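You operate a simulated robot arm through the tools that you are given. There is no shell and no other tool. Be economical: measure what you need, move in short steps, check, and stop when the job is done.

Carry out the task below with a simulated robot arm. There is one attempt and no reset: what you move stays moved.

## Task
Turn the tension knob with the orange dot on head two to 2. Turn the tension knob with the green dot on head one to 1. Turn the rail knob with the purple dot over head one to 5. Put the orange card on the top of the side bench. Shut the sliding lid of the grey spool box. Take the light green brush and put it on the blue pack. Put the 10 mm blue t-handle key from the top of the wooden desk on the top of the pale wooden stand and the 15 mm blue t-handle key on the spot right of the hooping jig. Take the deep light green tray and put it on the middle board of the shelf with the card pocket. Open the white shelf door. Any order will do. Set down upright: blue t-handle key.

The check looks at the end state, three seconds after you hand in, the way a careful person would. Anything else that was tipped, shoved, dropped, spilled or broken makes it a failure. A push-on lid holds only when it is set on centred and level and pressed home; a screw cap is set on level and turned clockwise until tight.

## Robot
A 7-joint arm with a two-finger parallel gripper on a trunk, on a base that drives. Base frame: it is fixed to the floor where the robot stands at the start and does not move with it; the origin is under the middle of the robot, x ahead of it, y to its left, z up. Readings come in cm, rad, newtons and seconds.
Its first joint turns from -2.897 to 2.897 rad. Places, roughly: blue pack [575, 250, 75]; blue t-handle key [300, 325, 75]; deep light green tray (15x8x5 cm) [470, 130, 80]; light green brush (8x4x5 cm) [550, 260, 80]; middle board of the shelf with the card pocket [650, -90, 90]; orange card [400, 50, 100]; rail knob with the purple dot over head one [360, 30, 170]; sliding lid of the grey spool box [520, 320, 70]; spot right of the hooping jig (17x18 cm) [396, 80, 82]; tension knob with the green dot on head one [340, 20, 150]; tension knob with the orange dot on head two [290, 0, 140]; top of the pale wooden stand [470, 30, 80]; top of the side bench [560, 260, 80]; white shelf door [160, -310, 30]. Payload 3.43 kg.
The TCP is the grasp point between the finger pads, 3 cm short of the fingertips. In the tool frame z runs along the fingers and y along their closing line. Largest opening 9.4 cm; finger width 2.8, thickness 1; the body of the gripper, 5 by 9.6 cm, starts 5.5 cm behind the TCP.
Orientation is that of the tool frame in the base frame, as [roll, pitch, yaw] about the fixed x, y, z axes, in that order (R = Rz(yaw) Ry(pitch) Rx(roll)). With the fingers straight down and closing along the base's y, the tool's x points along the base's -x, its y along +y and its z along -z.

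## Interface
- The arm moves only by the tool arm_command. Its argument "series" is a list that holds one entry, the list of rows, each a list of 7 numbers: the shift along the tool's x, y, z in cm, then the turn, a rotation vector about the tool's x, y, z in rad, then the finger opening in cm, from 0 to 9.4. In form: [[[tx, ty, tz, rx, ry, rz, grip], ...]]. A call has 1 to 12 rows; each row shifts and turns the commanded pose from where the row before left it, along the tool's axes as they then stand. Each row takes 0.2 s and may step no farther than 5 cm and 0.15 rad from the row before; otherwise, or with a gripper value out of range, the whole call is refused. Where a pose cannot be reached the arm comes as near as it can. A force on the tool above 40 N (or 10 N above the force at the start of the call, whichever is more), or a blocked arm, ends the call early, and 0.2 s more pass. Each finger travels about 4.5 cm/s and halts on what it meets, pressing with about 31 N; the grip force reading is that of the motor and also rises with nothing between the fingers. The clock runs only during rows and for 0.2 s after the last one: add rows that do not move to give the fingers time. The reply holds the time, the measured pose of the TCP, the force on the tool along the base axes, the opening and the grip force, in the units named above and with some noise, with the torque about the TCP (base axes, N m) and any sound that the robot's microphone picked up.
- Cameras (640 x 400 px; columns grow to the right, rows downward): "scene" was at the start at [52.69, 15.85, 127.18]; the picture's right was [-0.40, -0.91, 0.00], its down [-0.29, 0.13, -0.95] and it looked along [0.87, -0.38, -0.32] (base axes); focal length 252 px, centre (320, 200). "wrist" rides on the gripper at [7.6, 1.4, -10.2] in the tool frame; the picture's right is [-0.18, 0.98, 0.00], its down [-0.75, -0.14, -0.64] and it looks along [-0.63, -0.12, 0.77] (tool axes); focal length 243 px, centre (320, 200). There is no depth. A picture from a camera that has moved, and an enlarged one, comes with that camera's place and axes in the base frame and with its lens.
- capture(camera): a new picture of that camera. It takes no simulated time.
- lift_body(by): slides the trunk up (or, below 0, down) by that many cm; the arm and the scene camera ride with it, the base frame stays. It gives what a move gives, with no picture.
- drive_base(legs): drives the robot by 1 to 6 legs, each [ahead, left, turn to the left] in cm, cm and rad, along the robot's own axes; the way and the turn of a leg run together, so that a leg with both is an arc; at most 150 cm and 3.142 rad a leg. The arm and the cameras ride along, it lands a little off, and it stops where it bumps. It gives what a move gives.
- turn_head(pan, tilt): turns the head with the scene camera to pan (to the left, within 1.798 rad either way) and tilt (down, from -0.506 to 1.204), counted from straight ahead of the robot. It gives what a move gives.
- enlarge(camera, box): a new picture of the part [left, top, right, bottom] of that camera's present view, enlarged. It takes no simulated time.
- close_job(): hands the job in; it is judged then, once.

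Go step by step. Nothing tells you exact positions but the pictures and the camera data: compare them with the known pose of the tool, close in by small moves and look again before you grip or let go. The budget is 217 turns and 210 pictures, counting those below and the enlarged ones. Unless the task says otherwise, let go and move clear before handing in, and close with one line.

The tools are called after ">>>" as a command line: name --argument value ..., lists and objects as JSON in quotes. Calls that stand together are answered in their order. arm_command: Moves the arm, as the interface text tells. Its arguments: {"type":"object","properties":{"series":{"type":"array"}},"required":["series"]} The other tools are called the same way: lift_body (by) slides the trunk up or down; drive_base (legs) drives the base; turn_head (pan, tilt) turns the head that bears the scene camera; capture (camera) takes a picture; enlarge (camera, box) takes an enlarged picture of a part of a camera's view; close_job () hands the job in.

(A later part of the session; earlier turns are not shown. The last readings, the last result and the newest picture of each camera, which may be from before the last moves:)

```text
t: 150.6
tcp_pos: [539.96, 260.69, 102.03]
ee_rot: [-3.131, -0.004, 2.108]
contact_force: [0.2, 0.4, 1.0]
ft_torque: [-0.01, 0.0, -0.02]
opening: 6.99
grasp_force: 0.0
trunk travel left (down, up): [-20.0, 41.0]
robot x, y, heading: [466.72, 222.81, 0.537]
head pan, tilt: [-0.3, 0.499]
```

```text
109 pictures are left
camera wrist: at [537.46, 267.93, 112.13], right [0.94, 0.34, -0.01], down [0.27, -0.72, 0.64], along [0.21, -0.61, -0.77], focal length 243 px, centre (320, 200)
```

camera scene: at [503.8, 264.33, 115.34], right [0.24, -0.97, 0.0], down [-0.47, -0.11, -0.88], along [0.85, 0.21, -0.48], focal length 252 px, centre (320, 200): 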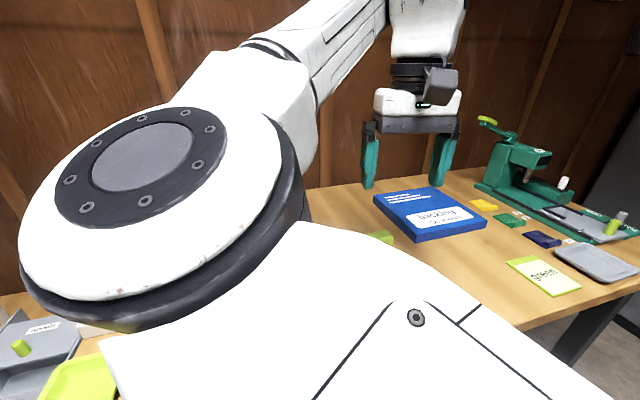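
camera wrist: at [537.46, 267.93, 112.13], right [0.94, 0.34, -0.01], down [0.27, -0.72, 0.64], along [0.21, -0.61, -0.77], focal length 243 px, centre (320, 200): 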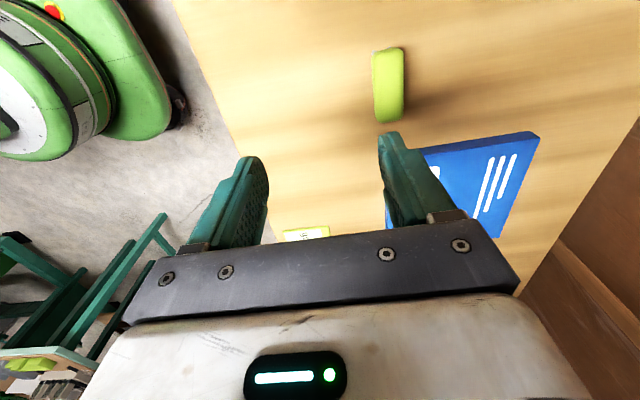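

>>> arm_command --series '[[[-0.5, 3.5, 0, 0, 0, 0, 7], [-0.48, 3.42, 0, 0, 0, 0, 7], [0, 0, 4, 0, 0, 0, 7], [0, 0, 4, 0, 0, 0, 7], [0, 0, 3, 0, 0, 0, 7]]]'

>>> capture --camera "wrist"

```text
t: 151.8
tcp_pos: [546.67, 263.52, 90.82]
ee_rot: [-3.131, -0.002, 2.11]
contact_force: [0.0, 0.4, 0.0]
ft_torque: [0.0, -0.01, 0.02]
opening: 6.99
grasp_force: 0.0
trunk travel left (down, up): [-20.0, 41.0]
robot x, y, heading: [467.16, 222.08, 0.538]
head pan, tilt: [-0.3, 0.499]
```

```text
108 pictures are left
camera wrist: at [544.09, 270.7, 100.95], right [0.94, 0.35, -0.01], down [0.27, -0.72, 0.64], along [0.21, -0.6, -0.77], focal length 243 px, centre (320, 200)
```

wrist: 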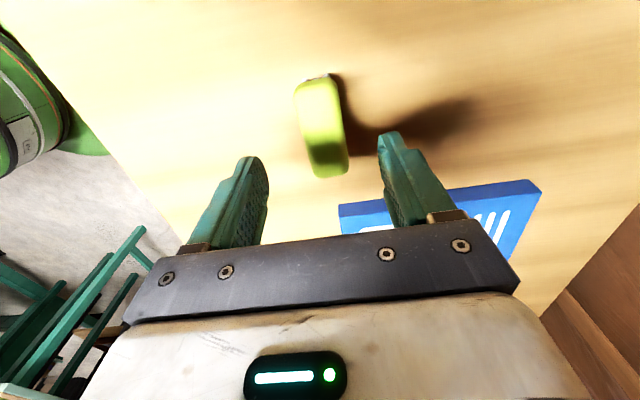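

>>> arm_command --series '[[[0, 0, 4, 0, 0, 0, 7], [0, 0, 3.1, 0, 0, 0, 7], [0, 0, 0, 0, 0, 0, 2.5], [0, 0, 0, 0, 0, 0, 2.5], [0, 0, 0, 0, 0, 0, 2.5], [0, 0, 0, 0, 0, 0, 2.5], [0, 0, 0, 0, 0, 0, 2.5]]]'

>>> capture --camera "wrist"

```text
t: 153.3
tcp_pos: [546.29, 263.36, 83.62]
ee_rot: [-3.131, -0.005, 2.11]
contact_force: [0.1, -0.4, -0.1]
ft_torque: [0.01, 0.02, 0.03]
opening: 3.56
grasp_force: 31.0
trunk travel left (down, up): [-20.0, 41.0]
robot x, y, heading: [467.07, 222.68, 0.538]
head pan, tilt: [-0.3, 0.499]
```

```text
107 pictures are left
camera wrist: at [543.77, 270.59, 93.89], right [0.94, 0.35, -0.01], down [0.27, -0.72, 0.64], along [0.21, -0.6, -0.77], focal length 243 px, centre (320, 200)
```

wrist: 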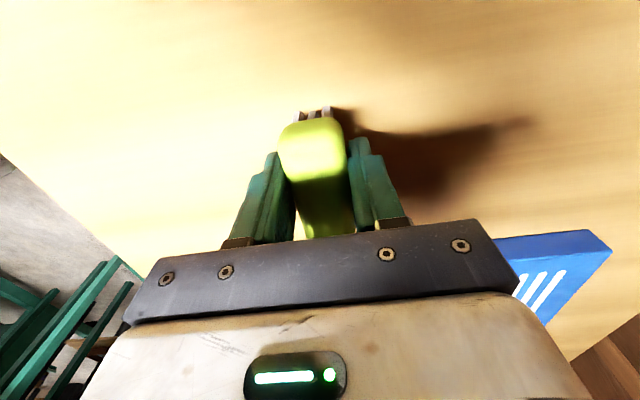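

Gripped. I lift and carry it over the blue pack.

>>> arm_command --series '[[[0, 0, -4, 0, 0, 0, 2.5], [0, 0, -4, 0, 0, 0, 2.5], [0, 0, -3, 0, 0, 0, 2.5], [-3.6, 1.1, 0, 0, 0, 0, 2.5], [-3.6, 1.1, 0, 0, 0, 0, 2.5], [-3.6, 1.1, 0, 0, 0, 0, 2.5], [-3.6, 1.1, 0, 0, 0, 0, 2.5], [-3.6, 1.1, 0, 0, 0, 0, 2.5]]]'

>>> capture --camera "wrist"

>>> capture --camera "scene"

```text
t: 155.2
tcp_pos: [560.3, 250.91, 94.45]
ee_rot: [-3.13, -0.004, 2.112]
contact_force: [-0.6, 0.5, -0.8]
ft_torque: [-0.07, -0.01, 0.01]
opening: 3.55
grasp_force: 31.2
trunk travel left (down, up): [-20.0, 41.0]
robot x, y, heading: [466.62, 222.7, 0.545]
head pan, tilt: [-0.3, 0.499]
```

```text
106 pictures are left
camera wrist: at [557.78, 258.11, 104.74], right [0.94, 0.35, -0.01], down [0.28, -0.72, 0.64], along [0.21, -0.6, -0.77], focal length 243 px, centre (320, 200)
```

wrist: 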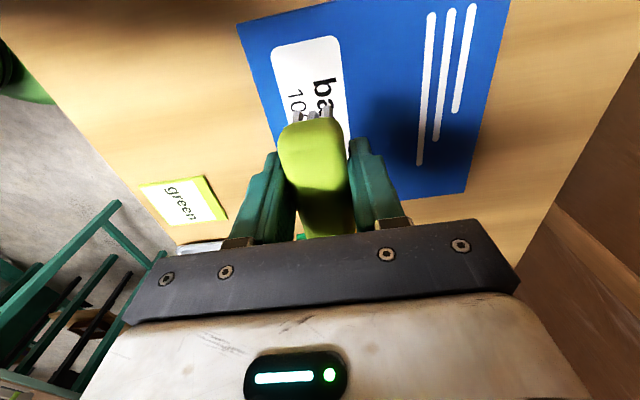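

```text
105 pictures are left
camera scene: at [503.75, 264.38, 115.34], right [0.24, -0.97, 0.0], down [-0.47, -0.11, -0.88], along [0.85, 0.21, -0.48], focal length 252 px, centre (320, 200)
```

scene: 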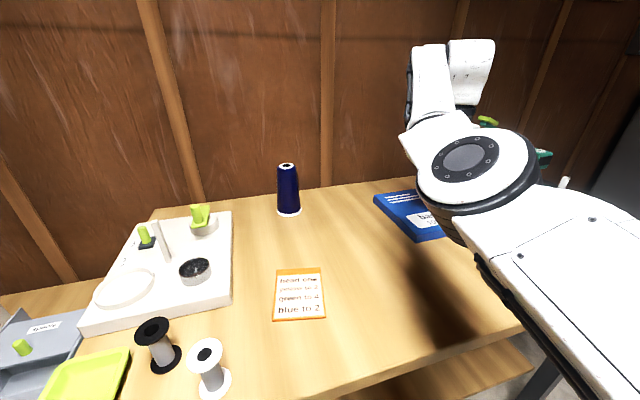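

The pack's centre is at about (565.6, 251.3). I adjust to its centre and lower gently until contact.

>>> arm_command --series '[[[-1.2, 2.4, 0, 0, 0, 0, 2.5], [-1.2, 2.35, 0, 0, 0, 0, 2.5], [0, 0, 3, 0, 0, 0, 2.5], [0, 0, 2, 0, 0, 0, 2.5], [0, 0, 1, 0, 0, 0, 2.5], [0, 0, 0.4, 0, 0, 0, 2.5], [0, 0, 0.4, 0, 0, 0, 2.5]]]'

>>> capture --camera "wrist"

```text
t: 156.8
tcp_pos: [562.84, 250.82, 87.78]
ee_rot: [-3.132, -0.005, 2.111]
contact_force: [-0.2, -0.3, -0.5]
ft_torque: [-0.03, 0.02, 0.02]
opening: 3.55
grasp_force: 31.3
out of reach, approached as far as the arm can: row 2
trunk travel left (down, up): [-20.0, 41.0]
robot x, y, heading: [466.98, 222.57, 0.535]
head pan, tilt: [-0.3, 0.499]
```

```text
104 pictures are left
camera wrist: at [560.33, 258.09, 98.06], right [0.94, 0.35, -0.01], down [0.27, -0.72, 0.64], along [0.21, -0.6, -0.77], focal length 243 px, centre (320, 200)
```

wrist: 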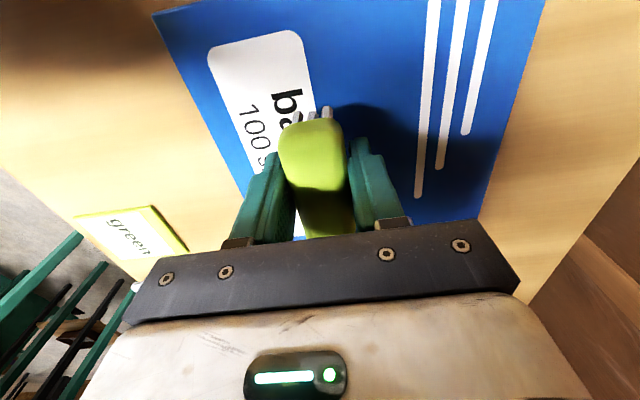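

>>> arm_command --series '[[[0, 0, 0.4, 0, 0, 0, 2.5], [0, 0, 0.4, 0, 0, 0, 2.5], [0, 0, 0.4, 0, 0, 0, 2.5]]]'

```text
t: 157.6
tcp_pos: [562.95, 250.87, 86.77]
ee_rot: [-3.13, -0.004, 2.111]
contact_force: [-0.6, -0.7, -0.3]
ft_torque: [0.01, -0.04, 0.02]
opening: 3.56
grasp_force: 30.5
trunk travel left (down, up): [-20.0, 41.0]
robot x, y, heading: [466.86, 222.81, 0.537]
head pan, tilt: [-0.3, 0.499]
```

>>> arm_command --series '[[[0, 0, 0.4, 0, 0, 0, 2.5], [0, 0, 0.3, 0, 0, 0, 2.5]]]'

>>> enlarge --camera "wrist" --box '[200, 60, 440, 210]'

```text
t: 158.2
tcp_pos: [562.91, 250.83, 86.06]
ee_rot: [-3.13, -0.005, 2.111]
contact_force: [0.1, -0.8, -0.9]
ft_torque: [0.01, -0.02, -0.02]
opening: 3.55
grasp_force: 31.1
trunk travel left (down, up): [-20.0, 41.0]
robot x, y, heading: [466.81, 222.14, 0.532]
head pan, tilt: [-0.3, 0.499]
```

```text
2.67 times, centred on (320, 135) of wrist
camera zoom: at [560.37, 258.14, 96.25], right [0.94, 0.35, -0.01], down [0.27, -0.72, 0.64], along [0.21, -0.6, -0.77], focal length 647 px, centre (320, 373)
```

zoom: 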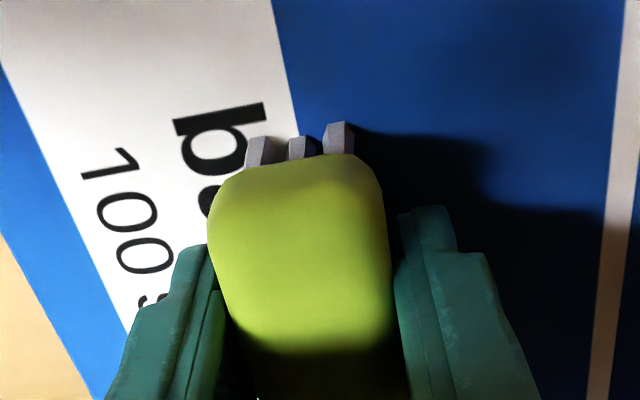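

>>> arm_command --series '[[[0, 0, 0.35, 0, 0, 0, 2.5], [0, 0, 0.35, 0, 0, 0, 2.5]]]'

>>> arm_command --series '[[[0, 0, 0.3, 0, 0, 0, 2.5]]]'

```text
t: 158.8
tcp_pos: [562.89, 250.84, 85.7]
ee_rot: [-3.136, 0.001, 2.11]
contact_force: [3.8, 2.7, 23.7]
ft_torque: [0.01, -0.09, 0.02]
opening: 3.56
grasp_force: 31.2
trunk travel left (down, up): [-20.0, 41.0]
robot x, y, heading: [467.15, 222.54, 0.544]
head pan, tilt: [-0.3, 0.499]
```

```text
t: 159.2
tcp_pos: [562.87, 250.74, 85.4]
ee_rot: [-3.135, 0.0, 2.107]
contact_force: [6.2, 1.8, 29.3]
ft_torque: [0.25, -0.41, 0.02]
opening: 3.59
grasp_force: 31.3
trunk travel left (down, up): [-20.0, 41.0]
robot x, y, heading: [467.06, 222.85, 0.545]
head pan, tilt: [-0.3, 0.499]
```

Contact is made, so I release and rise.

>>> arm_command --series '[[[0, 0, -0.3, 0, 0, 0, 5], [0, 0, 0, 0, 0, 0, 5.5], [0, 0, -3, 0, 0, 0, 5.5], [0, 0, -4, 0, 0, 0, 5.5], [0, 0, -4, 0, 0, 0, 5.5], [0, 0, -4, 0, 0, 0, 5.5]]]'

>>> capture --camera "wrist"

```text
t: 160.8
tcp_pos: [564.0, 249.26, 104.5]
ee_rot: [2.995, -0.085, 2.035]
contact_force: [0.1, -1.5, 0.1]
ft_torque: [0.02, 0.01, -0.01]
opening: 5.46
grasp_force: 0.1
trunk travel left (down, up): [-20.0, 41.0]
robot x, y, heading: [466.74, 222.25, 0.542]
head pan, tilt: [-0.3, 0.499]
stopped in row 6: the arm was blocked; the commanded pose is now the measured one
```

```text
102 pictures are left
camera wrist: at [560.92, 255.22, 115.38], right [0.96, 0.26, 0.13], down [0.15, -0.82, 0.55], along [0.25, -0.51, -0.83], focal length 243 px, centre (320, 200)
```

wrist: 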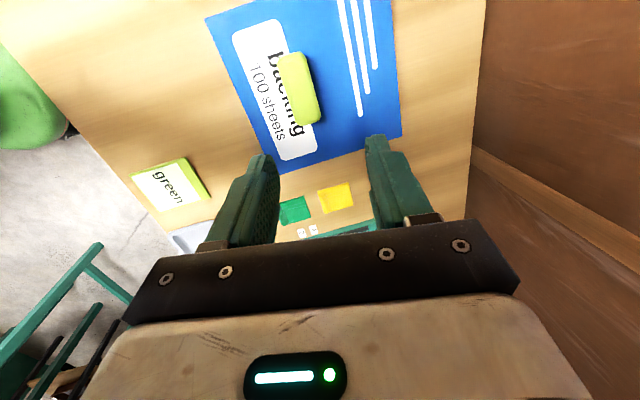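

The brush rests on the pack. Next is the spool box lid, whose knob is near (516, 320, 72.5). I raise, back off, and go over to the small bench.

>>> lift_body --by 8

>>> drive_base --legs '[[-28, 0, 0], [0, 62, 0], [20, 0, 0]]'

>>> turn_head --pan -0.1 --tilt 0.6

>>> capture --camera "scene"

>>> capture --camera "wrist"

```text
t: 161.9
tcp_pos: [563.94, 249.58, 112.33]
ee_rot: [2.998, -0.085, 2.038]
contact_force: [-0.3, -0.1, 0.3]
ft_torque: [0.0, -0.01, 0.0]
opening: 5.52
grasp_force: 0.0
trunk travel left (down, up): [-28.0, 33.0]
robot x, y, heading: [466.87, 222.93, 0.54]
head pan, tilt: [-0.3, 0.499]
```

```text
t: 168.2
tcp_pos: [525.1, 298.88, 112.32]
ee_rot: [2.997, -0.085, 2.039]
contact_force: [-0.4, -0.3, 0.9]
ft_torque: [0.02, 0.02, 0.02]
opening: 5.51
grasp_force: 0.0
trunk travel left (down, up): [-28.0, 33.0]
robot x, y, heading: [428.32, 271.7, 0.542]
head pan, tilt: [-0.3, 0.499]
```

```text
t: 168.9
tcp_pos: [525.22, 298.88, 112.25]
ee_rot: [2.997, -0.084, 2.038]
contact_force: [0.1, 0.2, 1.0]
ft_torque: [-0.01, 0.0, 0.03]
opening: 5.53
grasp_force: 0.1
trunk travel left (down, up): [-28.0, 33.0]
robot x, y, heading: [428.45, 271.73, 0.543]
head pan, tilt: [-0.099, 0.6]
```

```text
101 pictures are left
camera scene: at [463.98, 315.28, 122.44], right [0.43, -0.9, 0.0], down [-0.51, -0.24, -0.83], along [0.75, 0.35, -0.56], focal length 252 px, centre (320, 200)
```

scene: 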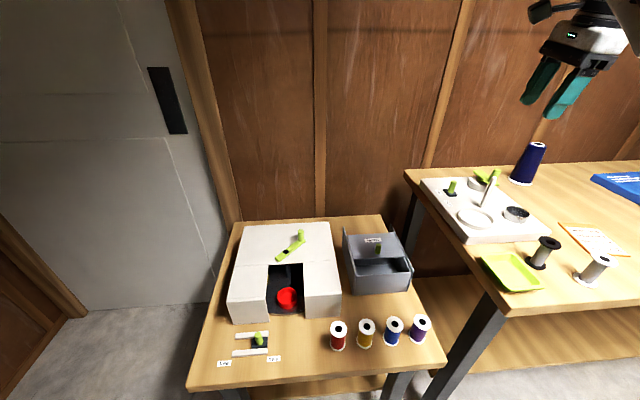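

```text
100 pictures are left
camera wrist: at [522.11, 304.84, 123.25], right [0.96, 0.26, 0.13], down [0.15, -0.82, 0.55], along [0.25, -0.51, -0.83], focal length 243 px, centre (320, 200)
```

wrist: 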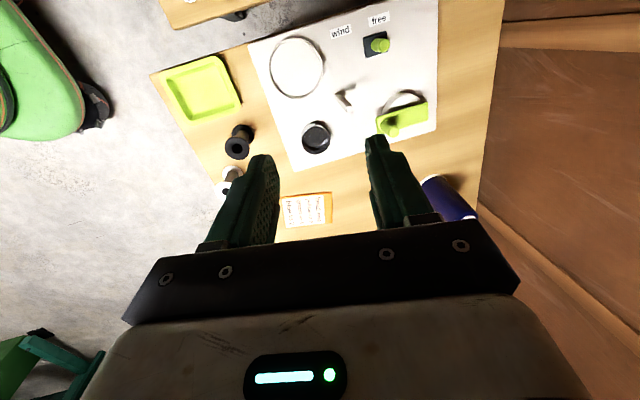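

>>> enlarge --camera "scene" --box '[320, 210, 440, 310]'

```text
4.00 times, centred on (380, 260) of scene
camera zoom: at [463.98, 315.28, 122.44], right [0.43, -0.9, 0.0], down [-0.51, -0.24, -0.83], along [0.75, 0.35, -0.56], focal length 1010 px, centre (80, -40)
```

zoom: 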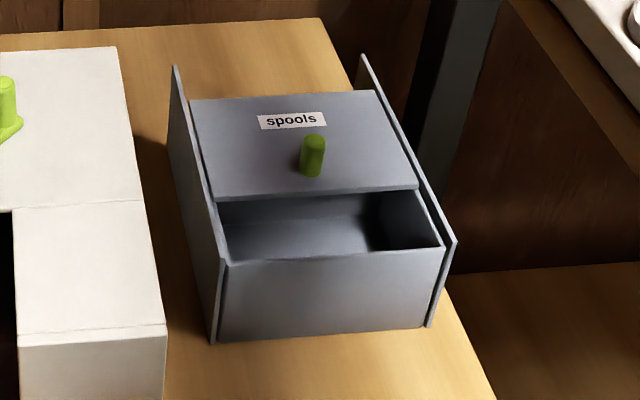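

I can see the lid between the side walls with its knob at the front; it must slide about 5 cm toward me. I reposition the base and bring the gripper above the knob.

>>> drive_base --legs '[[0, 18, 0], [8, 0, 0]]'

>>> arm_command --series '[[[2, -2, 0, 0.072, -0.043, -0.035, 5.5], [2, -2, 0, 0.072, -0.042, -0.035, 5.5], [1.6, -1.2, 0, 0, 0, 0, 5.5], [0, 0, 4, 0, 0, 0, 5.5], [0, 0, 4, 0, 0, 0, 5.5], [0, 0, 4, 0, 0, 0, 5.5]]]'

>>> capture --camera "wrist"

>>> capture --camera "scene"

```text
t: 171.1
tcp_pos: [522.89, 318.27, 112.4]
ee_rot: [2.996, -0.083, 2.038]
contact_force: [0.3, -0.8, 0.3]
ft_torque: [-0.01, -0.04, 0.0]
opening: 5.49
grasp_force: 0.1
trunk travel left (down, up): [-28.0, 33.0]
robot x, y, heading: [426.34, 291.42, 0.547]
head pan, tilt: [-0.099, 0.6]
```

```text
t: 172.5
tcp_pos: [518.16, 320.7, 101.37]
ee_rot: [3.065, -0.008, 2.074]
contact_force: [0.6, 0.1, 0.7]
ft_torque: [0.02, 0.02, 0.02]
opening: 5.49
grasp_force: 0.0
out of reach, approached as far as the arm can: row 1
trunk travel left (down, up): [-28.0, 33.0]
robot x, y, heading: [425.57, 291.03, 0.545]
head pan, tilt: [-0.099, 0.6]
```

```text
98 pictures are left
camera wrist: at [515.16, 327.58, 111.64], right [0.95, 0.31, 0.07], down [0.2, -0.76, 0.62], along [0.25, -0.58, -0.78], focal length 243 px, centre (320, 200)
```

wrist: 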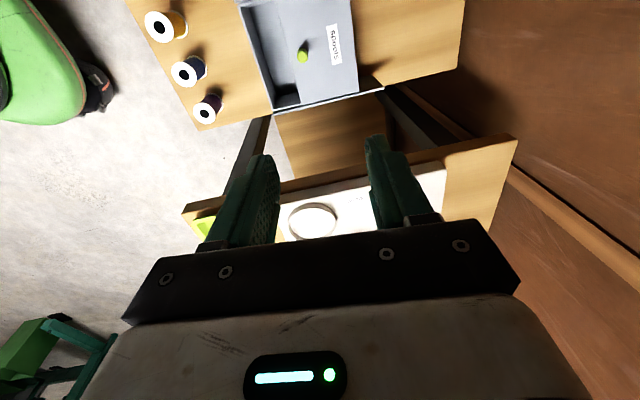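

```text
97 pictures are left
camera scene: at [461.7, 334.69, 122.45], right [0.43, -0.9, 0.0], down [-0.51, -0.24, -0.82], along [0.74, 0.35, -0.57], focal length 252 px, centre (320, 200)
```

scene: 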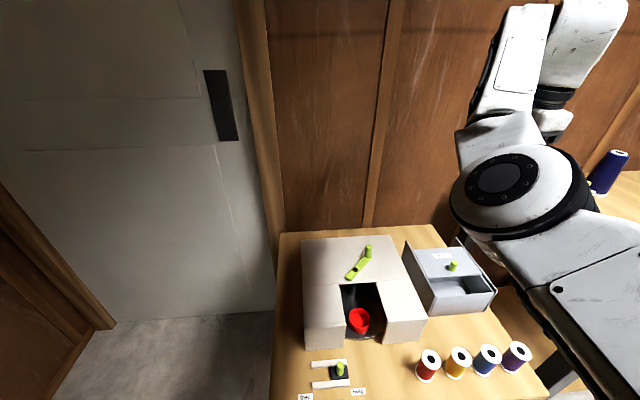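

The knob top is at about (517.4, 322.2, 70). I straighten the tool, centre it and descend for a check.

>>> arm_command --series '[[[1.7, 0.05, 0, 0.076, 0, -0.03, 5.5], [0, 0, 4, 0, 0, 0, 5.5], [0, 0, 4, 0, 0, 0, 5.5], [0, 0, 4, 0, 0, 0, 5.5], [0, 0, 4, 0, 0, 0, 5.5]]]'

>>> capture --camera "wrist"

>>> capture --camera "scene"

```text
t: 173.7
tcp_pos: [517.41, 321.99, 85.58]
ee_rot: [3.139, -0.005, 2.104]
contact_force: [-0.2, 0.4, -0.8]
ft_torque: [0.02, 0.0, -0.03]
opening: 5.5
grasp_force: 0.0
trunk travel left (down, up): [-28.0, 33.0]
robot x, y, heading: [425.77, 290.95, 0.542]
head pan, tilt: [-0.099, 0.6]
```

```text
96 pictures are left
camera wrist: at [514.9, 329.26, 95.73], right [0.94, 0.34, 0.0], down [0.26, -0.72, 0.64], along [0.22, -0.6, -0.77], focal length 243 px, centre (320, 200)
```

wrist: 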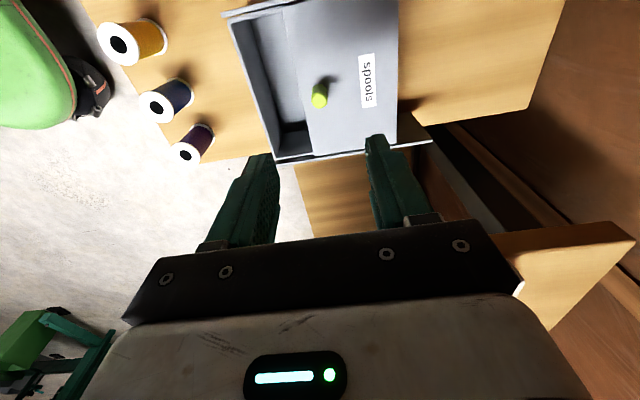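

```text
95 pictures are left
camera scene: at [461.7, 334.7, 122.45], right [0.43, -0.9, 0.0], down [-0.51, -0.24, -0.82], along [0.74, 0.35, -0.57], focal length 252 px, centre (320, 200)
```

scene: 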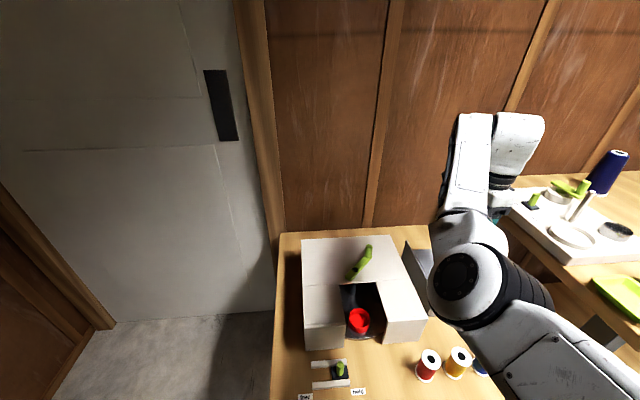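

>>> arm_command --series '[[[0.2, 0, 4, 0, 0, 0, 5.5], [0, 0, 4, 0, 0, 0, 5.5], [0, 0, 2.3, 0, 0, 0, 5.5]]]'

>>> capture --camera "wrist"

```text
t: 174.5
tcp_pos: [517.27, 322.33, 75.1]
ee_rot: [3.139, -0.006, 2.103]
contact_force: [0.5, 0.8, 0.6]
ft_torque: [0.03, -0.02, 0.0]
opening: 5.49
grasp_force: 0.0
trunk travel left (down, up): [-28.0, 33.0]
robot x, y, heading: [425.61, 291.01, 0.548]
head pan, tilt: [-0.099, 0.6]
```

```text
94 pictures are left
camera wrist: at [514.67, 329.54, 85.3], right [0.94, 0.34, 0.0], down [0.26, -0.72, 0.64], along [0.22, -0.6, -0.77], focal length 243 px, centre (320, 200)
```

wrist: 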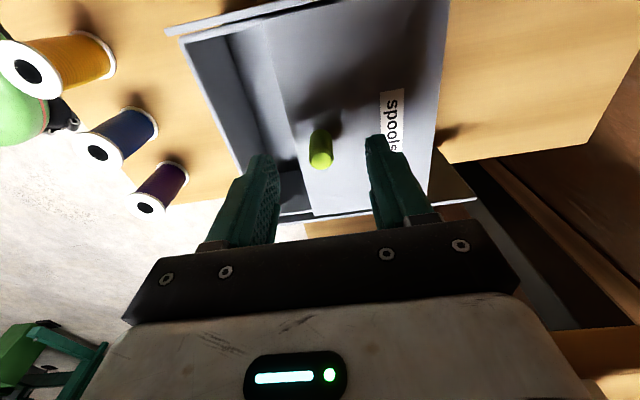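

>>> arm_command --series '[[[0, 0, 1.8, 0, 0, 0, 5.5], [0, 0, 0, 0, 0, 0, 0.8], [0, 0, 0, 0, 0, 0, 0.8], [0, 0, 0, 0, 0, 0, 0.8], [0, 0, 0, 0, 0, 0, 0.8], [0, 0, 0, 0, 0, 0, 0.8]]]'

>>> capture --camera "wrist"

```text
t: 175.9
tcp_pos: [517.3, 322.3, 73.24]
ee_rot: [3.14, -0.006, 2.104]
contact_force: [0.4, 0.2, -0.3]
ft_torque: [-0.22, 0.38, 0.01]
opening: 1.45
grasp_force: 44.9
trunk travel left (down, up): [-28.0, 33.0]
robot x, y, heading: [426.29, 291.22, 0.542]
head pan, tilt: [-0.099, 0.6]
```

```text
93 pictures are left
camera wrist: at [514.69, 329.55, 83.46], right [0.94, 0.34, 0.0], down [0.26, -0.72, 0.64], along [0.22, -0.6, -0.77], focal length 243 px, centre (320, 200)
```

wrist: 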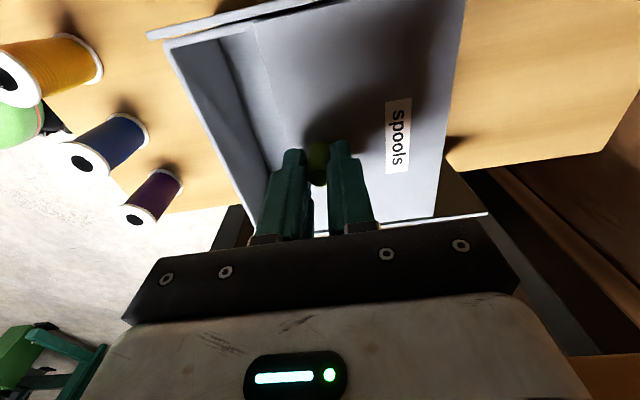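

Knob gripped at 1.45 cm. I pull the lid toward the front in small steps.

>>> arm_command --series '[[[0.08, -1, 0, 0, 0, 0, 0.8], [0.08, -1, 0, 0, 0, 0, 0.8], [0.08, -1, 0, 0, 0, 0, 0.8]]]'

>>> capture --camera "wrist"

```text
t: 176.7
tcp_pos: [514.66, 320.87, 73.27]
ee_rot: [3.14, -0.002, 2.098]
contact_force: [7.3, -13.0, -0.5]
ft_torque: [-0.14, 0.48, -0.07]
opening: 1.47
grasp_force: 45.3
trunk travel left (down, up): [-28.0, 33.0]
robot x, y, heading: [425.83, 291.09, 0.539]
head pan, tilt: [-0.099, 0.6]
```

```text
92 pictures are left
camera wrist: at [512.14, 328.08, 83.45], right [0.94, 0.34, 0.0], down [0.26, -0.72, 0.64], along [0.22, -0.6, -0.77], focal length 243 px, centre (320, 200)
```

wrist: 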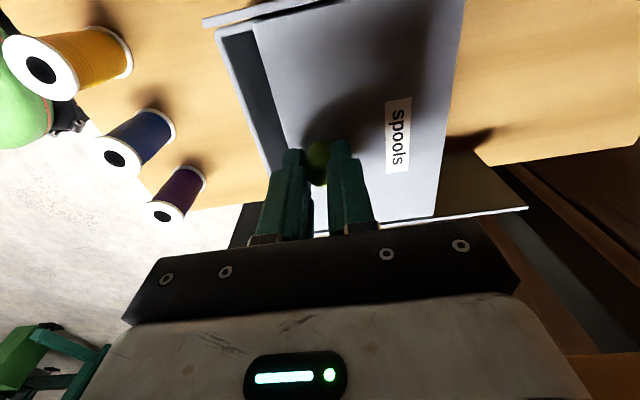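

>>> arm_command --series '[[[-0.1, -0.8, 0, 0, 0, 0, 0.8], [-0.05, -0.8, 0, 0, 0, 0, 0.8], [0, -0.6, 0, 0, 0, 0, 0.8]]]'

>>> capture --camera "wrist"

```text
t: 177.5
tcp_pos: [512.8, 319.62, 73.36]
ee_rot: [3.139, -0.005, 2.102]
contact_force: [9.0, -13.2, -3.0]
ft_torque: [-1.17, -0.15, -0.02]
opening: 1.47
grasp_force: 45.1
trunk travel left (down, up): [-28.0, 33.0]
robot x, y, heading: [425.87, 290.98, 0.547]
head pan, tilt: [-0.099, 0.6]
```

```text
91 pictures are left
camera wrist: at [510.23, 326.97, 83.45], right [0.94, 0.34, 0.0], down [0.26, -0.72, 0.64], along [0.22, -0.6, -0.77], focal length 243 px, centre (320, 200)
```

wrist: 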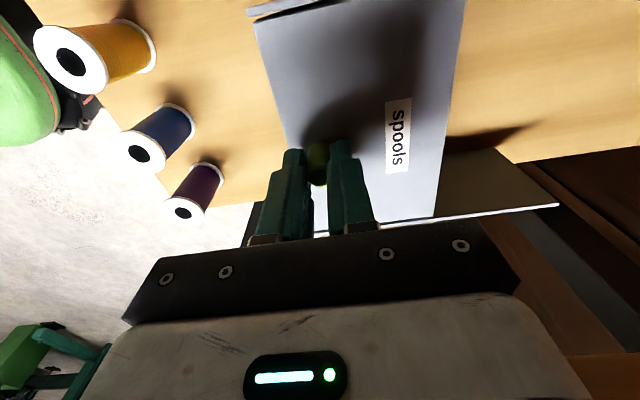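

Almost shut. I nudge a bit more to reach the stop.

>>> arm_command --series '[[[-0.1, -0.4, 0, 0, 0, 0, 0.8], [0, -0.4, 0, 0, 0, 0, 0.8]]]'

>>> enlarge --camera "wrist" --box '[220, 0, 460, 150]'

```text
t: 178.1
tcp_pos: [512.61, 319.74, 73.31]
ee_rot: [3.128, -0.003, 2.103]
contact_force: [12.7, 2.9, -9.1]
ft_torque: [-0.05, 0.35, 0.0]
opening: 1.48
grasp_force: 44.9
trunk travel left (down, up): [-28.0, 33.0]
robot x, y, heading: [425.61, 291.18, 0.545]
head pan, tilt: [-0.099, 0.6]
stopped in row 2: the force on the tool passed its limit at 44 N (the readings are from after the stop); the commanded pose is now the measured one
```

```text
2.67 times, centred on (340, 75) of wrist
camera zoom: at [509.92, 326.8, 83.47], right [0.94, 0.34, 0.01], down [0.26, -0.73, 0.64], along [0.23, -0.59, -0.77], focal length 647 px, centre (267, 533)
```

zoom: 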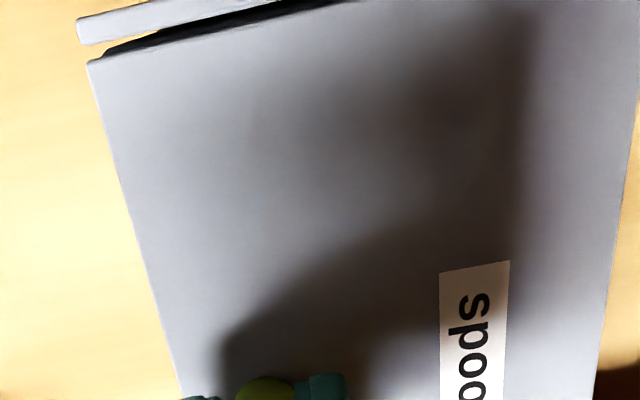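

It hit its stop, so the lid is shut. I release and rise.

>>> arm_command --series '[[[0, 0, 0, 0, 0, 0, 4], [0, 0, 0, 0, 0, 0, 4], [0, 0, -4, 0, 0, 0, 4], [0, 0, -4, 0, 0, 0, 4], [0, 0, -4, 0, 0, 0, 4], [0, 0, -4, 0, 0, 0, 4], [0, 0, -4, 0, 0, 0, 4]]]'

>>> enlarge --camera "wrist" --box '[160, 0, 480, 200]'

```text
t: 179.7
tcp_pos: [512.39, 319.52, 93.34]
ee_rot: [3.129, -0.005, 2.106]
contact_force: [0.0, -0.2, 0.4]
ft_torque: [0.01, 0.03, -0.02]
opening: 3.98
grasp_force: 0.0
trunk travel left (down, up): [-28.0, 33.0]
robot x, y, heading: [426.42, 291.26, 0.549]
head pan, tilt: [-0.099, 0.6]
```

```text
2.00 times, centred on (320, 100) of wrist
camera zoom: at [509.61, 326.59, 103.46], right [0.94, 0.34, 0.01], down [0.26, -0.73, 0.64], along [0.23, -0.59, -0.77], focal length 485 px, centre (320, 400)
```

zoom: 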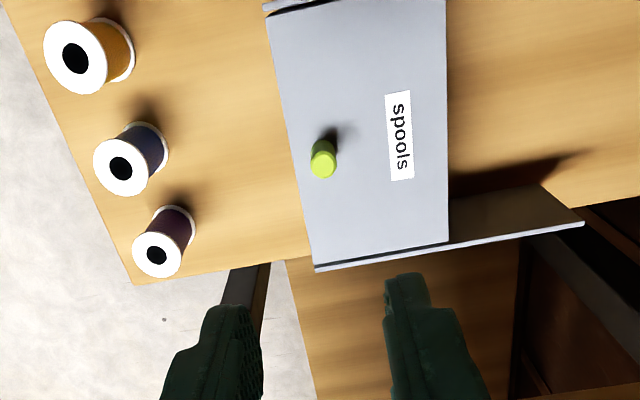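

The lid is closed flush. Next are the T-handle keys on the wooden desk along the left wall. I back away and look there.

>>> drive_base --legs '[[-95, 0, 0]]'

>>> turn_head --pan 1.3 --tilt 0.35

>>> capture --camera "scene"

```text
t: 184.7
tcp_pos: [430.85, 270.83, 93.35]
ee_rot: [3.128, -0.002, 2.12]
contact_force: [0.4, -0.2, 0.8]
ft_torque: [0.01, 0.01, 0.02]
opening: 4.0
grasp_force: 0.2
trunk travel left (down, up): [-28.0, 33.0]
robot x, y, heading: [345.13, 241.58, 0.561]
head pan, tilt: [-0.099, 0.6]
```

```text
t: 186.2
tcp_pos: [430.96, 270.77, 93.2]
ee_rot: [3.127, -0.003, 2.12]
contact_force: [0.8, 0.3, -0.2]
ft_torque: [-0.01, 0.01, 0.0]
opening: 4.0
grasp_force: 0.0
trunk travel left (down, up): [-28.0, 33.0]
robot x, y, heading: [345.1, 241.09, 0.56]
head pan, tilt: [1.3, 0.351]
```

```text
88 pictures are left
camera scene: at [369.46, 290.37, 124.71], right [0.96, 0.28, 0.0], down [0.1, -0.33, -0.94], along [-0.27, 0.9, -0.34], focal length 252 px, centre (320, 200)
```

scene: 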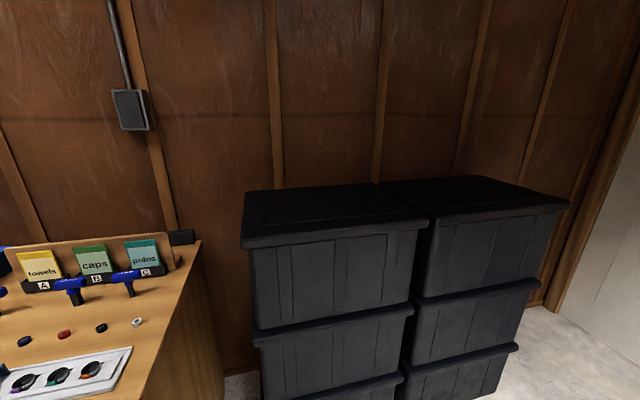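

>>> drive_base --legs '[[-55, 0, 0]]'

>>> turn_head --pan 1.4 --tilt 0.6

>>> capture --camera "scene"

>>> enlarge --camera "scene" --box '[160, 150, 480, 350]'

```text
t: 189.4
tcp_pos: [383.85, 241.77, 93.25]
ee_rot: [3.128, -0.003, 2.125]
contact_force: [-0.8, 0.0, 0.4]
ft_torque: [0.02, 0.01, 0.0]
opening: 3.99
grasp_force: 0.0
trunk travel left (down, up): [-28.0, 33.0]
robot x, y, heading: [298.18, 211.93, 0.565]
head pan, tilt: [1.3, 0.351]
```

```text
t: 190.1
tcp_pos: [383.85, 241.75, 93.24]
ee_rot: [3.128, -0.005, 2.125]
contact_force: [-0.2, 0.0, 0.3]
ft_torque: [0.02, -0.01, -0.01]
opening: 4.0
grasp_force: 0.0
trunk travel left (down, up): [-28.0, 33.0]
robot x, y, heading: [297.97, 211.73, 0.562]
head pan, tilt: [1.4, 0.6]
```

```text
87 pictures are left
camera scene: at [321.72, 260.31, 122.44], right [0.92, 0.38, 0.0], down [0.22, -0.52, -0.83], along [-0.32, 0.76, -0.56], focal length 252 px, centre (320, 200)
```

scene: 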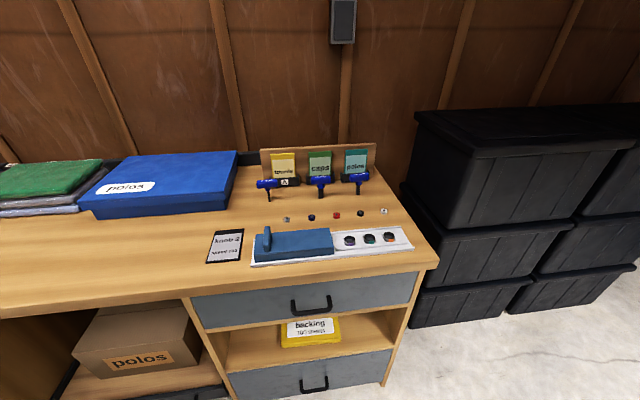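

```text
2.00 times, centred on (320, 250) of scene
camera zoom: at [321.72, 260.31, 122.44], right [0.92, 0.38, 0.0], down [0.22, -0.52, -0.83], along [-0.32, 0.76, -0.56], focal length 505 px, centre (320, 100)
```

zoom: 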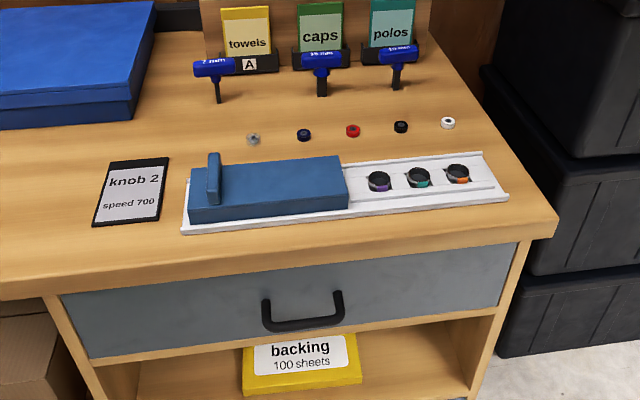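

>>> enlarge --camera "scene" --box '[250, 160, 330, 210]'

>>> enlarge --camera "scene" --box '[300, 160, 380, 210]'

```text
8.00 times, centred on (290, 185) of scene
camera zoom: at [321.72, 260.31, 122.44], right [0.92, 0.38, 0.0], down [0.22, -0.52, -0.83], along [-0.32, 0.76, -0.56], focal length 2019 px, centre (560, 320)
```

zoom: 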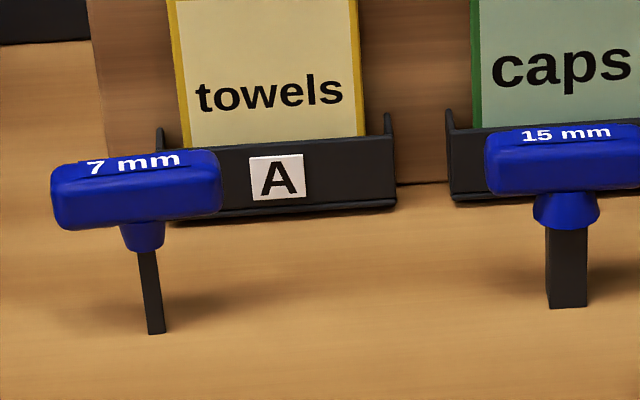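

```text
8.00 times, centred on (340, 185) of scene
camera zoom: at [321.72, 260.31, 122.44], right [0.92, 0.38, 0.0], down [0.22, -0.52, -0.83], along [-0.32, 0.76, -0.56], focal length 2019 px, centre (160, 320)
```

zoom: 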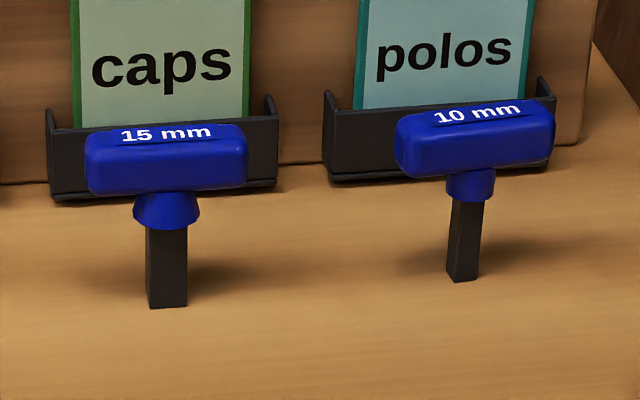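

Keys identified: 7 mm at left, 15 mm in the middle at about (294.5, 326), and 10 mm at right at about (305.5, 332.5). I raise, turn to face the desk and approach.

>>> lift_body --by 18

>>> drive_base --legs '[[0, 0, 1.548], [0, -58, 0], [12, 0, 0]]'

>>> turn_head --pan -0.3 --tilt 0.6

>>> capture --camera "scene"

>>> capture --camera "wrist"

```text
t: 192.1
tcp_pos: [383.87, 241.68, 111.22]
ee_rot: [3.128, -0.003, 2.124]
contact_force: [0.3, 0.1, 0.0]
ft_torque: [0.01, 0.0, -0.01]
opening: 4.0
grasp_force: 0.1
trunk travel left (down, up): [-46.0, 15.0]
robot x, y, heading: [298.36, 212.12, 0.565]
head pan, tilt: [1.4, 0.6]
```

```text
t: 200.0
tcp_pos: [313.42, 338.24, 111.32]
ee_rot: [3.127, -0.002, -2.609]
contact_force: [-0.3, -0.3, -0.4]
ft_torque: [0.02, 0.03, -0.01]
opening: 4.0
grasp_force: 0.0
trunk travel left (down, up): [-46.0, 15.0]
robot x, y, heading: [341.48, 252.07, 2.11]
head pan, tilt: [1.4, 0.6]
```

```text
t: 201.8
tcp_pos: [313.43, 338.29, 111.23]
ee_rot: [3.127, -0.004, -2.611]
contact_force: [-1.0, 0.9, -0.1]
ft_torque: [-0.02, -0.01, -0.01]
opening: 3.98
grasp_force: 0.0
trunk travel left (down, up): [-46.0, 15.0]
robot x, y, heading: [341.72, 251.81, 2.112]
head pan, tilt: [-0.3, 0.6]
```

```text
83 pictures are left
camera scene: at [299.83, 288.51, 140.43], right [0.97, 0.24, 0.0], down [0.14, -0.55, -0.82], along [-0.2, 0.8, -0.57], focal length 252 px, centre (320, 200)
```

scene: 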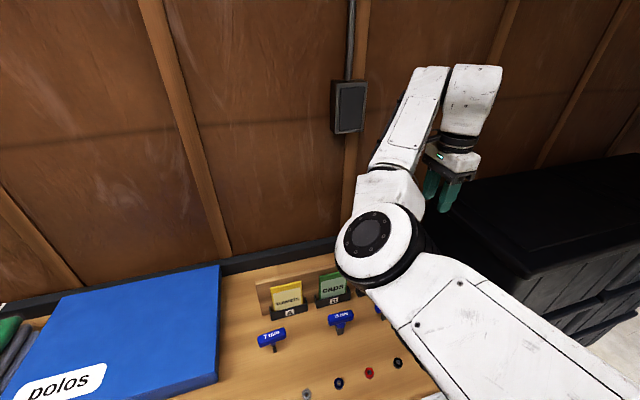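

```text
82 pictures are left
camera wrist: at [306.34, 335.52, 121.44], right [-0.34, 0.94, 0.01], down [0.73, 0.25, 0.64], along [0.6, 0.23, -0.77], focal length 243 px, centre (320, 200)
```

wrist: 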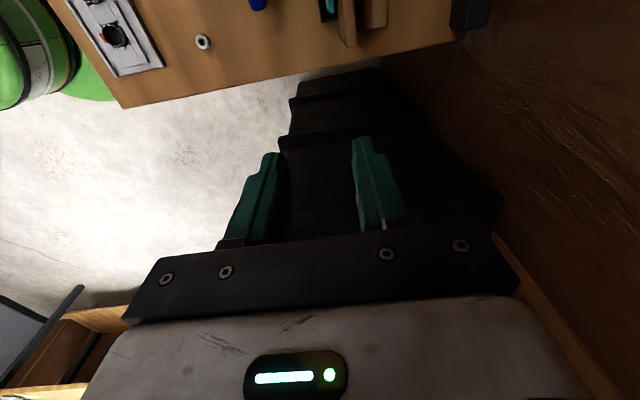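

The gripper closes along the correct direction. I slide the base left 20 cm so the wrist camera sees the keys.

>>> drive_base --legs '[[0, 20, 0]]'

>>> capture --camera "wrist"

>>> capture --camera "scene"

```text
t: 203.3
tcp_pos: [295.89, 327.77, 111.26]
ee_rot: [3.127, -0.003, -2.606]
contact_force: [-0.3, 0.7, -0.2]
ft_torque: [0.02, 0.0, 0.04]
opening: 4.0
grasp_force: 0.1
trunk travel left (down, up): [-46.0, 15.0]
robot x, y, heading: [324.71, 241.58, 2.119]
head pan, tilt: [-0.3, 0.6]
```

```text
81 pictures are left
camera wrist: at [288.89, 325.03, 121.44], right [-0.34, 0.94, 0.01], down [0.73, 0.26, 0.64], along [0.59, 0.23, -0.77], focal length 243 px, centre (320, 200)
```

wrist: 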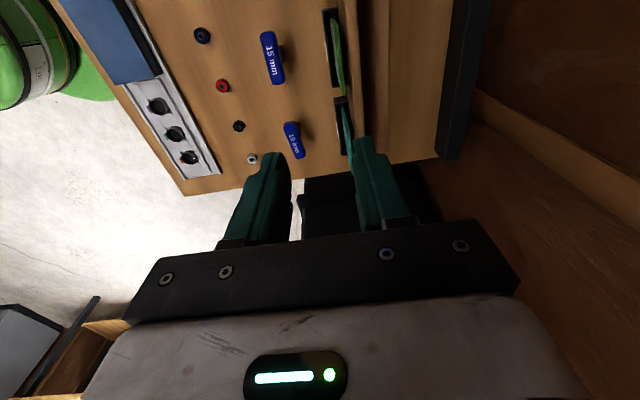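

```text
80 pictures are left
camera scene: at [282.55, 278.0, 140.43], right [0.97, 0.24, 0.0], down [0.14, -0.55, -0.82], along [-0.2, 0.8, -0.57], focal length 252 px, centre (320, 200)
```

scene: 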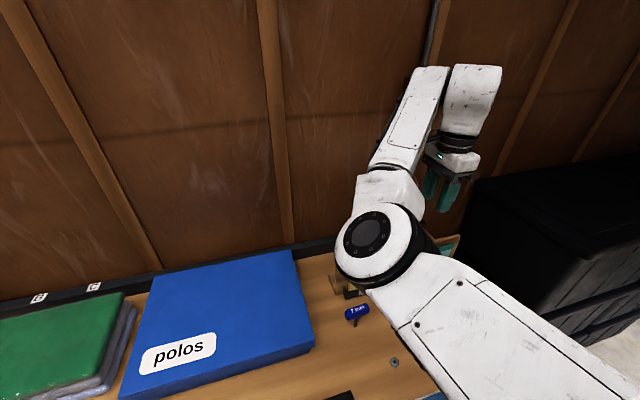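

Recomputed: the desk top is z≈78.5, the 10 mm handle centre is about (306.7, 327.7, 85) and the 15 mm about (296.4, 321.5, 85). I go for the 10 mm first.

>>> arm_command --series '[[[-4.5, -1.5, 0, 0, 0, -0.12, 4.5], [-4.0, -3.5, 0, 0, 0, 0, 4.5], [0, 0, 4, 0, 0, 0, 4.5], [0, 0, 4, 0, 0, 0, 4.5], [0, 0, 4, 0, 0, 0, 4.5]]]'

>>> capture --camera "wrist"

```text
refused: row 2 steps farther than a row can; nothing moved
```

```text
79 pictures are left
camera wrist: at [288.89, 325.03, 121.44], right [-0.34, 0.94, 0.01], down [0.73, 0.26, 0.64], along [0.59, 0.23, -0.77], focal length 243 px, centre (320, 200)
```

wrist: 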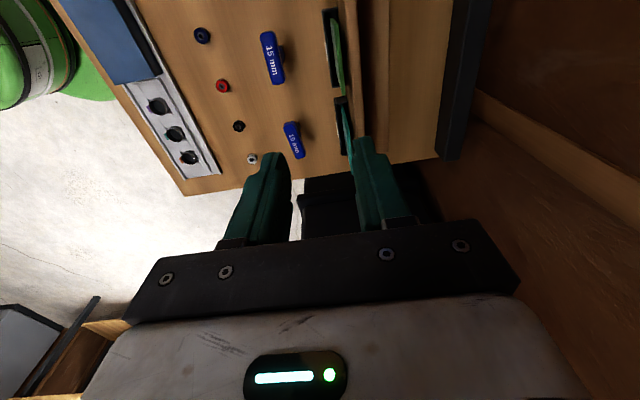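

>>> arm_command --series '[[[0, 0, 0, 0, 0, -0.12, 4.5], [-2.8, -2.25, 0, 0, 0, 0, 4.5], [-2.8, -2.25, 0, 0, 0, 0, 4.5], [-2.84, -2.24, 0, 0, 0, 0, 4.5], [0, 0, 4, 0, 0, 0, 4.5], [0, 0, 4, 0, 0, 0, 4.5], [0, 0, 4, 0, 0, 0, 4.5]]]'

>>> capture --camera "wrist"

```text
t: 204.9
tcp_pos: [306.54, 327.8, 99.06]
ee_rot: [3.127, -0.002, -2.485]
contact_force: [0.1, 0.3, 0.2]
ft_torque: [-0.03, -0.02, -0.01]
opening: 4.52
grasp_force: 0.1
trunk travel left (down, up): [-46.0, 15.0]
robot x, y, heading: [324.32, 241.29, 2.121]
head pan, tilt: [-0.3, 0.6]
```

```text
78 pictures are left
camera wrist: at [299.89, 324.17, 109.33], right [-0.45, 0.89, 0.01], down [0.69, 0.34, 0.64], along [0.56, 0.3, -0.77], focal length 243 px, centre (320, 200)
```

wrist: 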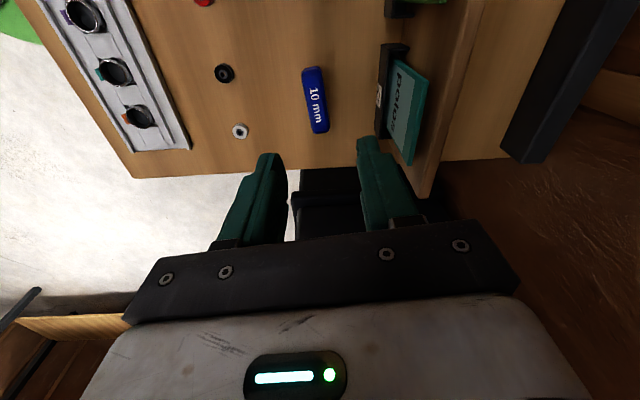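

>>> arm_command --series '[[[0, -0.2, 4, 0, 0, 0, 4.5], [0, 0, 4, 0, 0, 0, 4.5]]]'

>>> capture --camera "wrist"

```text
t: 205.6
tcp_pos: [306.59, 327.53, 90.86]
ee_rot: [3.126, 0.0, -2.487]
contact_force: [0.5, 0.8, -0.2]
ft_torque: [0.0, -0.01, 0.04]
opening: 4.51
grasp_force: 0.0
trunk travel left (down, up): [-46.0, 15.0]
robot x, y, heading: [324.54, 241.63, 2.117]
head pan, tilt: [-0.3, 0.6]
```

```text
77 pictures are left
camera wrist: at [299.84, 323.87, 101.16], right [-0.45, 0.89, 0.01], down [0.69, 0.34, 0.64], along [0.56, 0.3, -0.77], focal length 243 px, centre (320, 200)
```

wrist: 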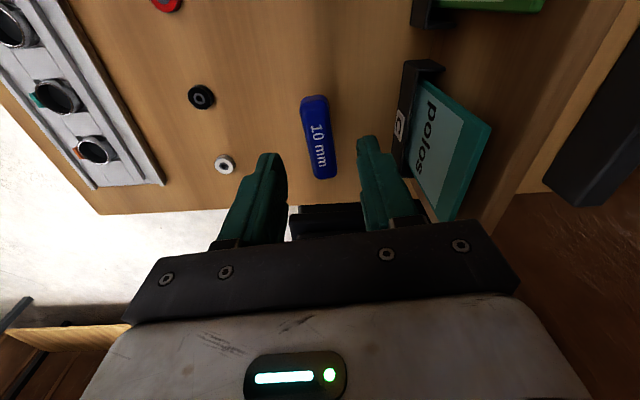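

>>> arm_command --series '[[[0, 0, 3, 0, 0, 0, 4.5], [0, 0, 2.7, 0, 0, 0, 4.5], [0, 0, 0, 0, 0, 0, 1], [0, 0, 0, 0, 0, 0, 1], [0, 0, 0, 0, 0, 0, 1], [0, 0, 0, 0, 0, 0, 1]]]'

>>> capture --camera "wrist"

```text
t: 206.9
tcp_pos: [306.53, 327.72, 85.33]
ee_rot: [3.129, -0.002, -2.484]
contact_force: [-0.9, -0.3, -0.3]
ft_torque: [-0.02, -0.01, 0.0]
opening: 2.36
grasp_force: 31.3
trunk travel left (down, up): [-46.0, 15.0]
robot x, y, heading: [324.29, 241.47, 2.109]
head pan, tilt: [-0.3, 0.6]
```

```text
76 pictures are left
camera wrist: at [299.76, 324.02, 95.51], right [-0.45, 0.89, 0.01], down [0.69, 0.34, 0.64], along [0.56, 0.3, -0.77], focal length 243 px, centre (320, 200)
```

wrist: 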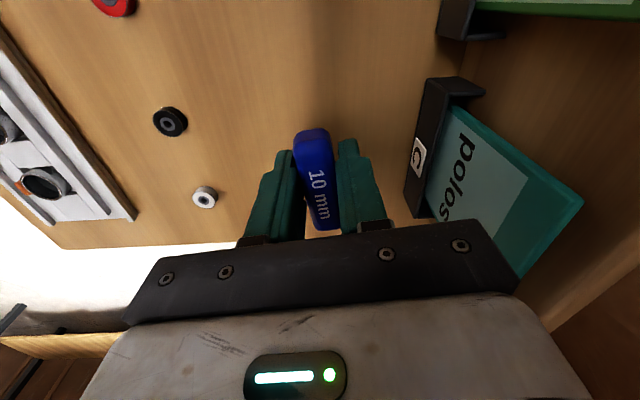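

Gripped. I lift and check the whole key.

>>> arm_command --series '[[[0, 0, -1, 0, 0, 0, 1], [0, 0, -3, 0, 0, 0, 1], [0, 0, -4, 0, 0, 0, 1], [0, 0, -4, 0, 0, 0, 1], [0, 0, -4, 0, 0, 0, 1], [0, 0, -4, 0, 0, 0, 1], [0, 0, -4, 0, 0, 0, 1]]]'

>>> capture --camera "wrist"

>>> turn_head --pan -0.5 --tilt 0.5

>>> capture --camera "scene"

```text
t: 208.6
tcp_pos: [306.83, 327.44, 109.41]
ee_rot: [3.126, -0.004, -2.486]
contact_force: [-0.4, 0.9, -0.6]
ft_torque: [-0.01, 0.02, -0.02]
opening: 2.37
grasp_force: 31.1
trunk travel left (down, up): [-46.0, 15.0]
robot x, y, heading: [325.05, 241.02, 2.113]
head pan, tilt: [-0.3, 0.6]
```

```text
75 pictures are left
camera wrist: at [300.1, 323.88, 119.56], right [-0.45, 0.89, 0.01], down [0.69, 0.34, 0.64], along [0.56, 0.3, -0.77], focal length 243 px, centre (320, 200)
```

wrist: 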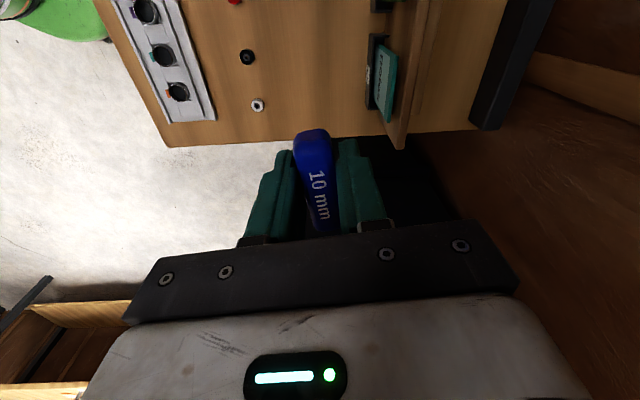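

```text
t: 209.3
tcp_pos: [306.9, 327.62, 109.39]
ee_rot: [3.128, -0.001, -2.486]
contact_force: [0.0, 0.4, -0.6]
ft_torque: [0.02, 0.01, 0.0]
opening: 2.37
grasp_force: 30.7
trunk travel left (down, up): [-46.0, 15.0]
robot x, y, heading: [324.29, 241.53, 2.12]
head pan, tilt: [-0.499, 0.499]
```

```text
74 pictures are left
camera scene: at [284.26, 278.51, 141.34], right [1.0, 0.05, 0.0], down [0.02, -0.48, -0.88], along [-0.04, 0.88, -0.48], focal length 252 px, centre (320, 200)
```

scene: 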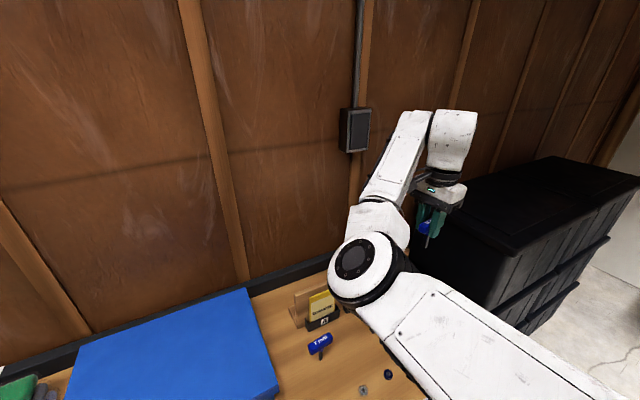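

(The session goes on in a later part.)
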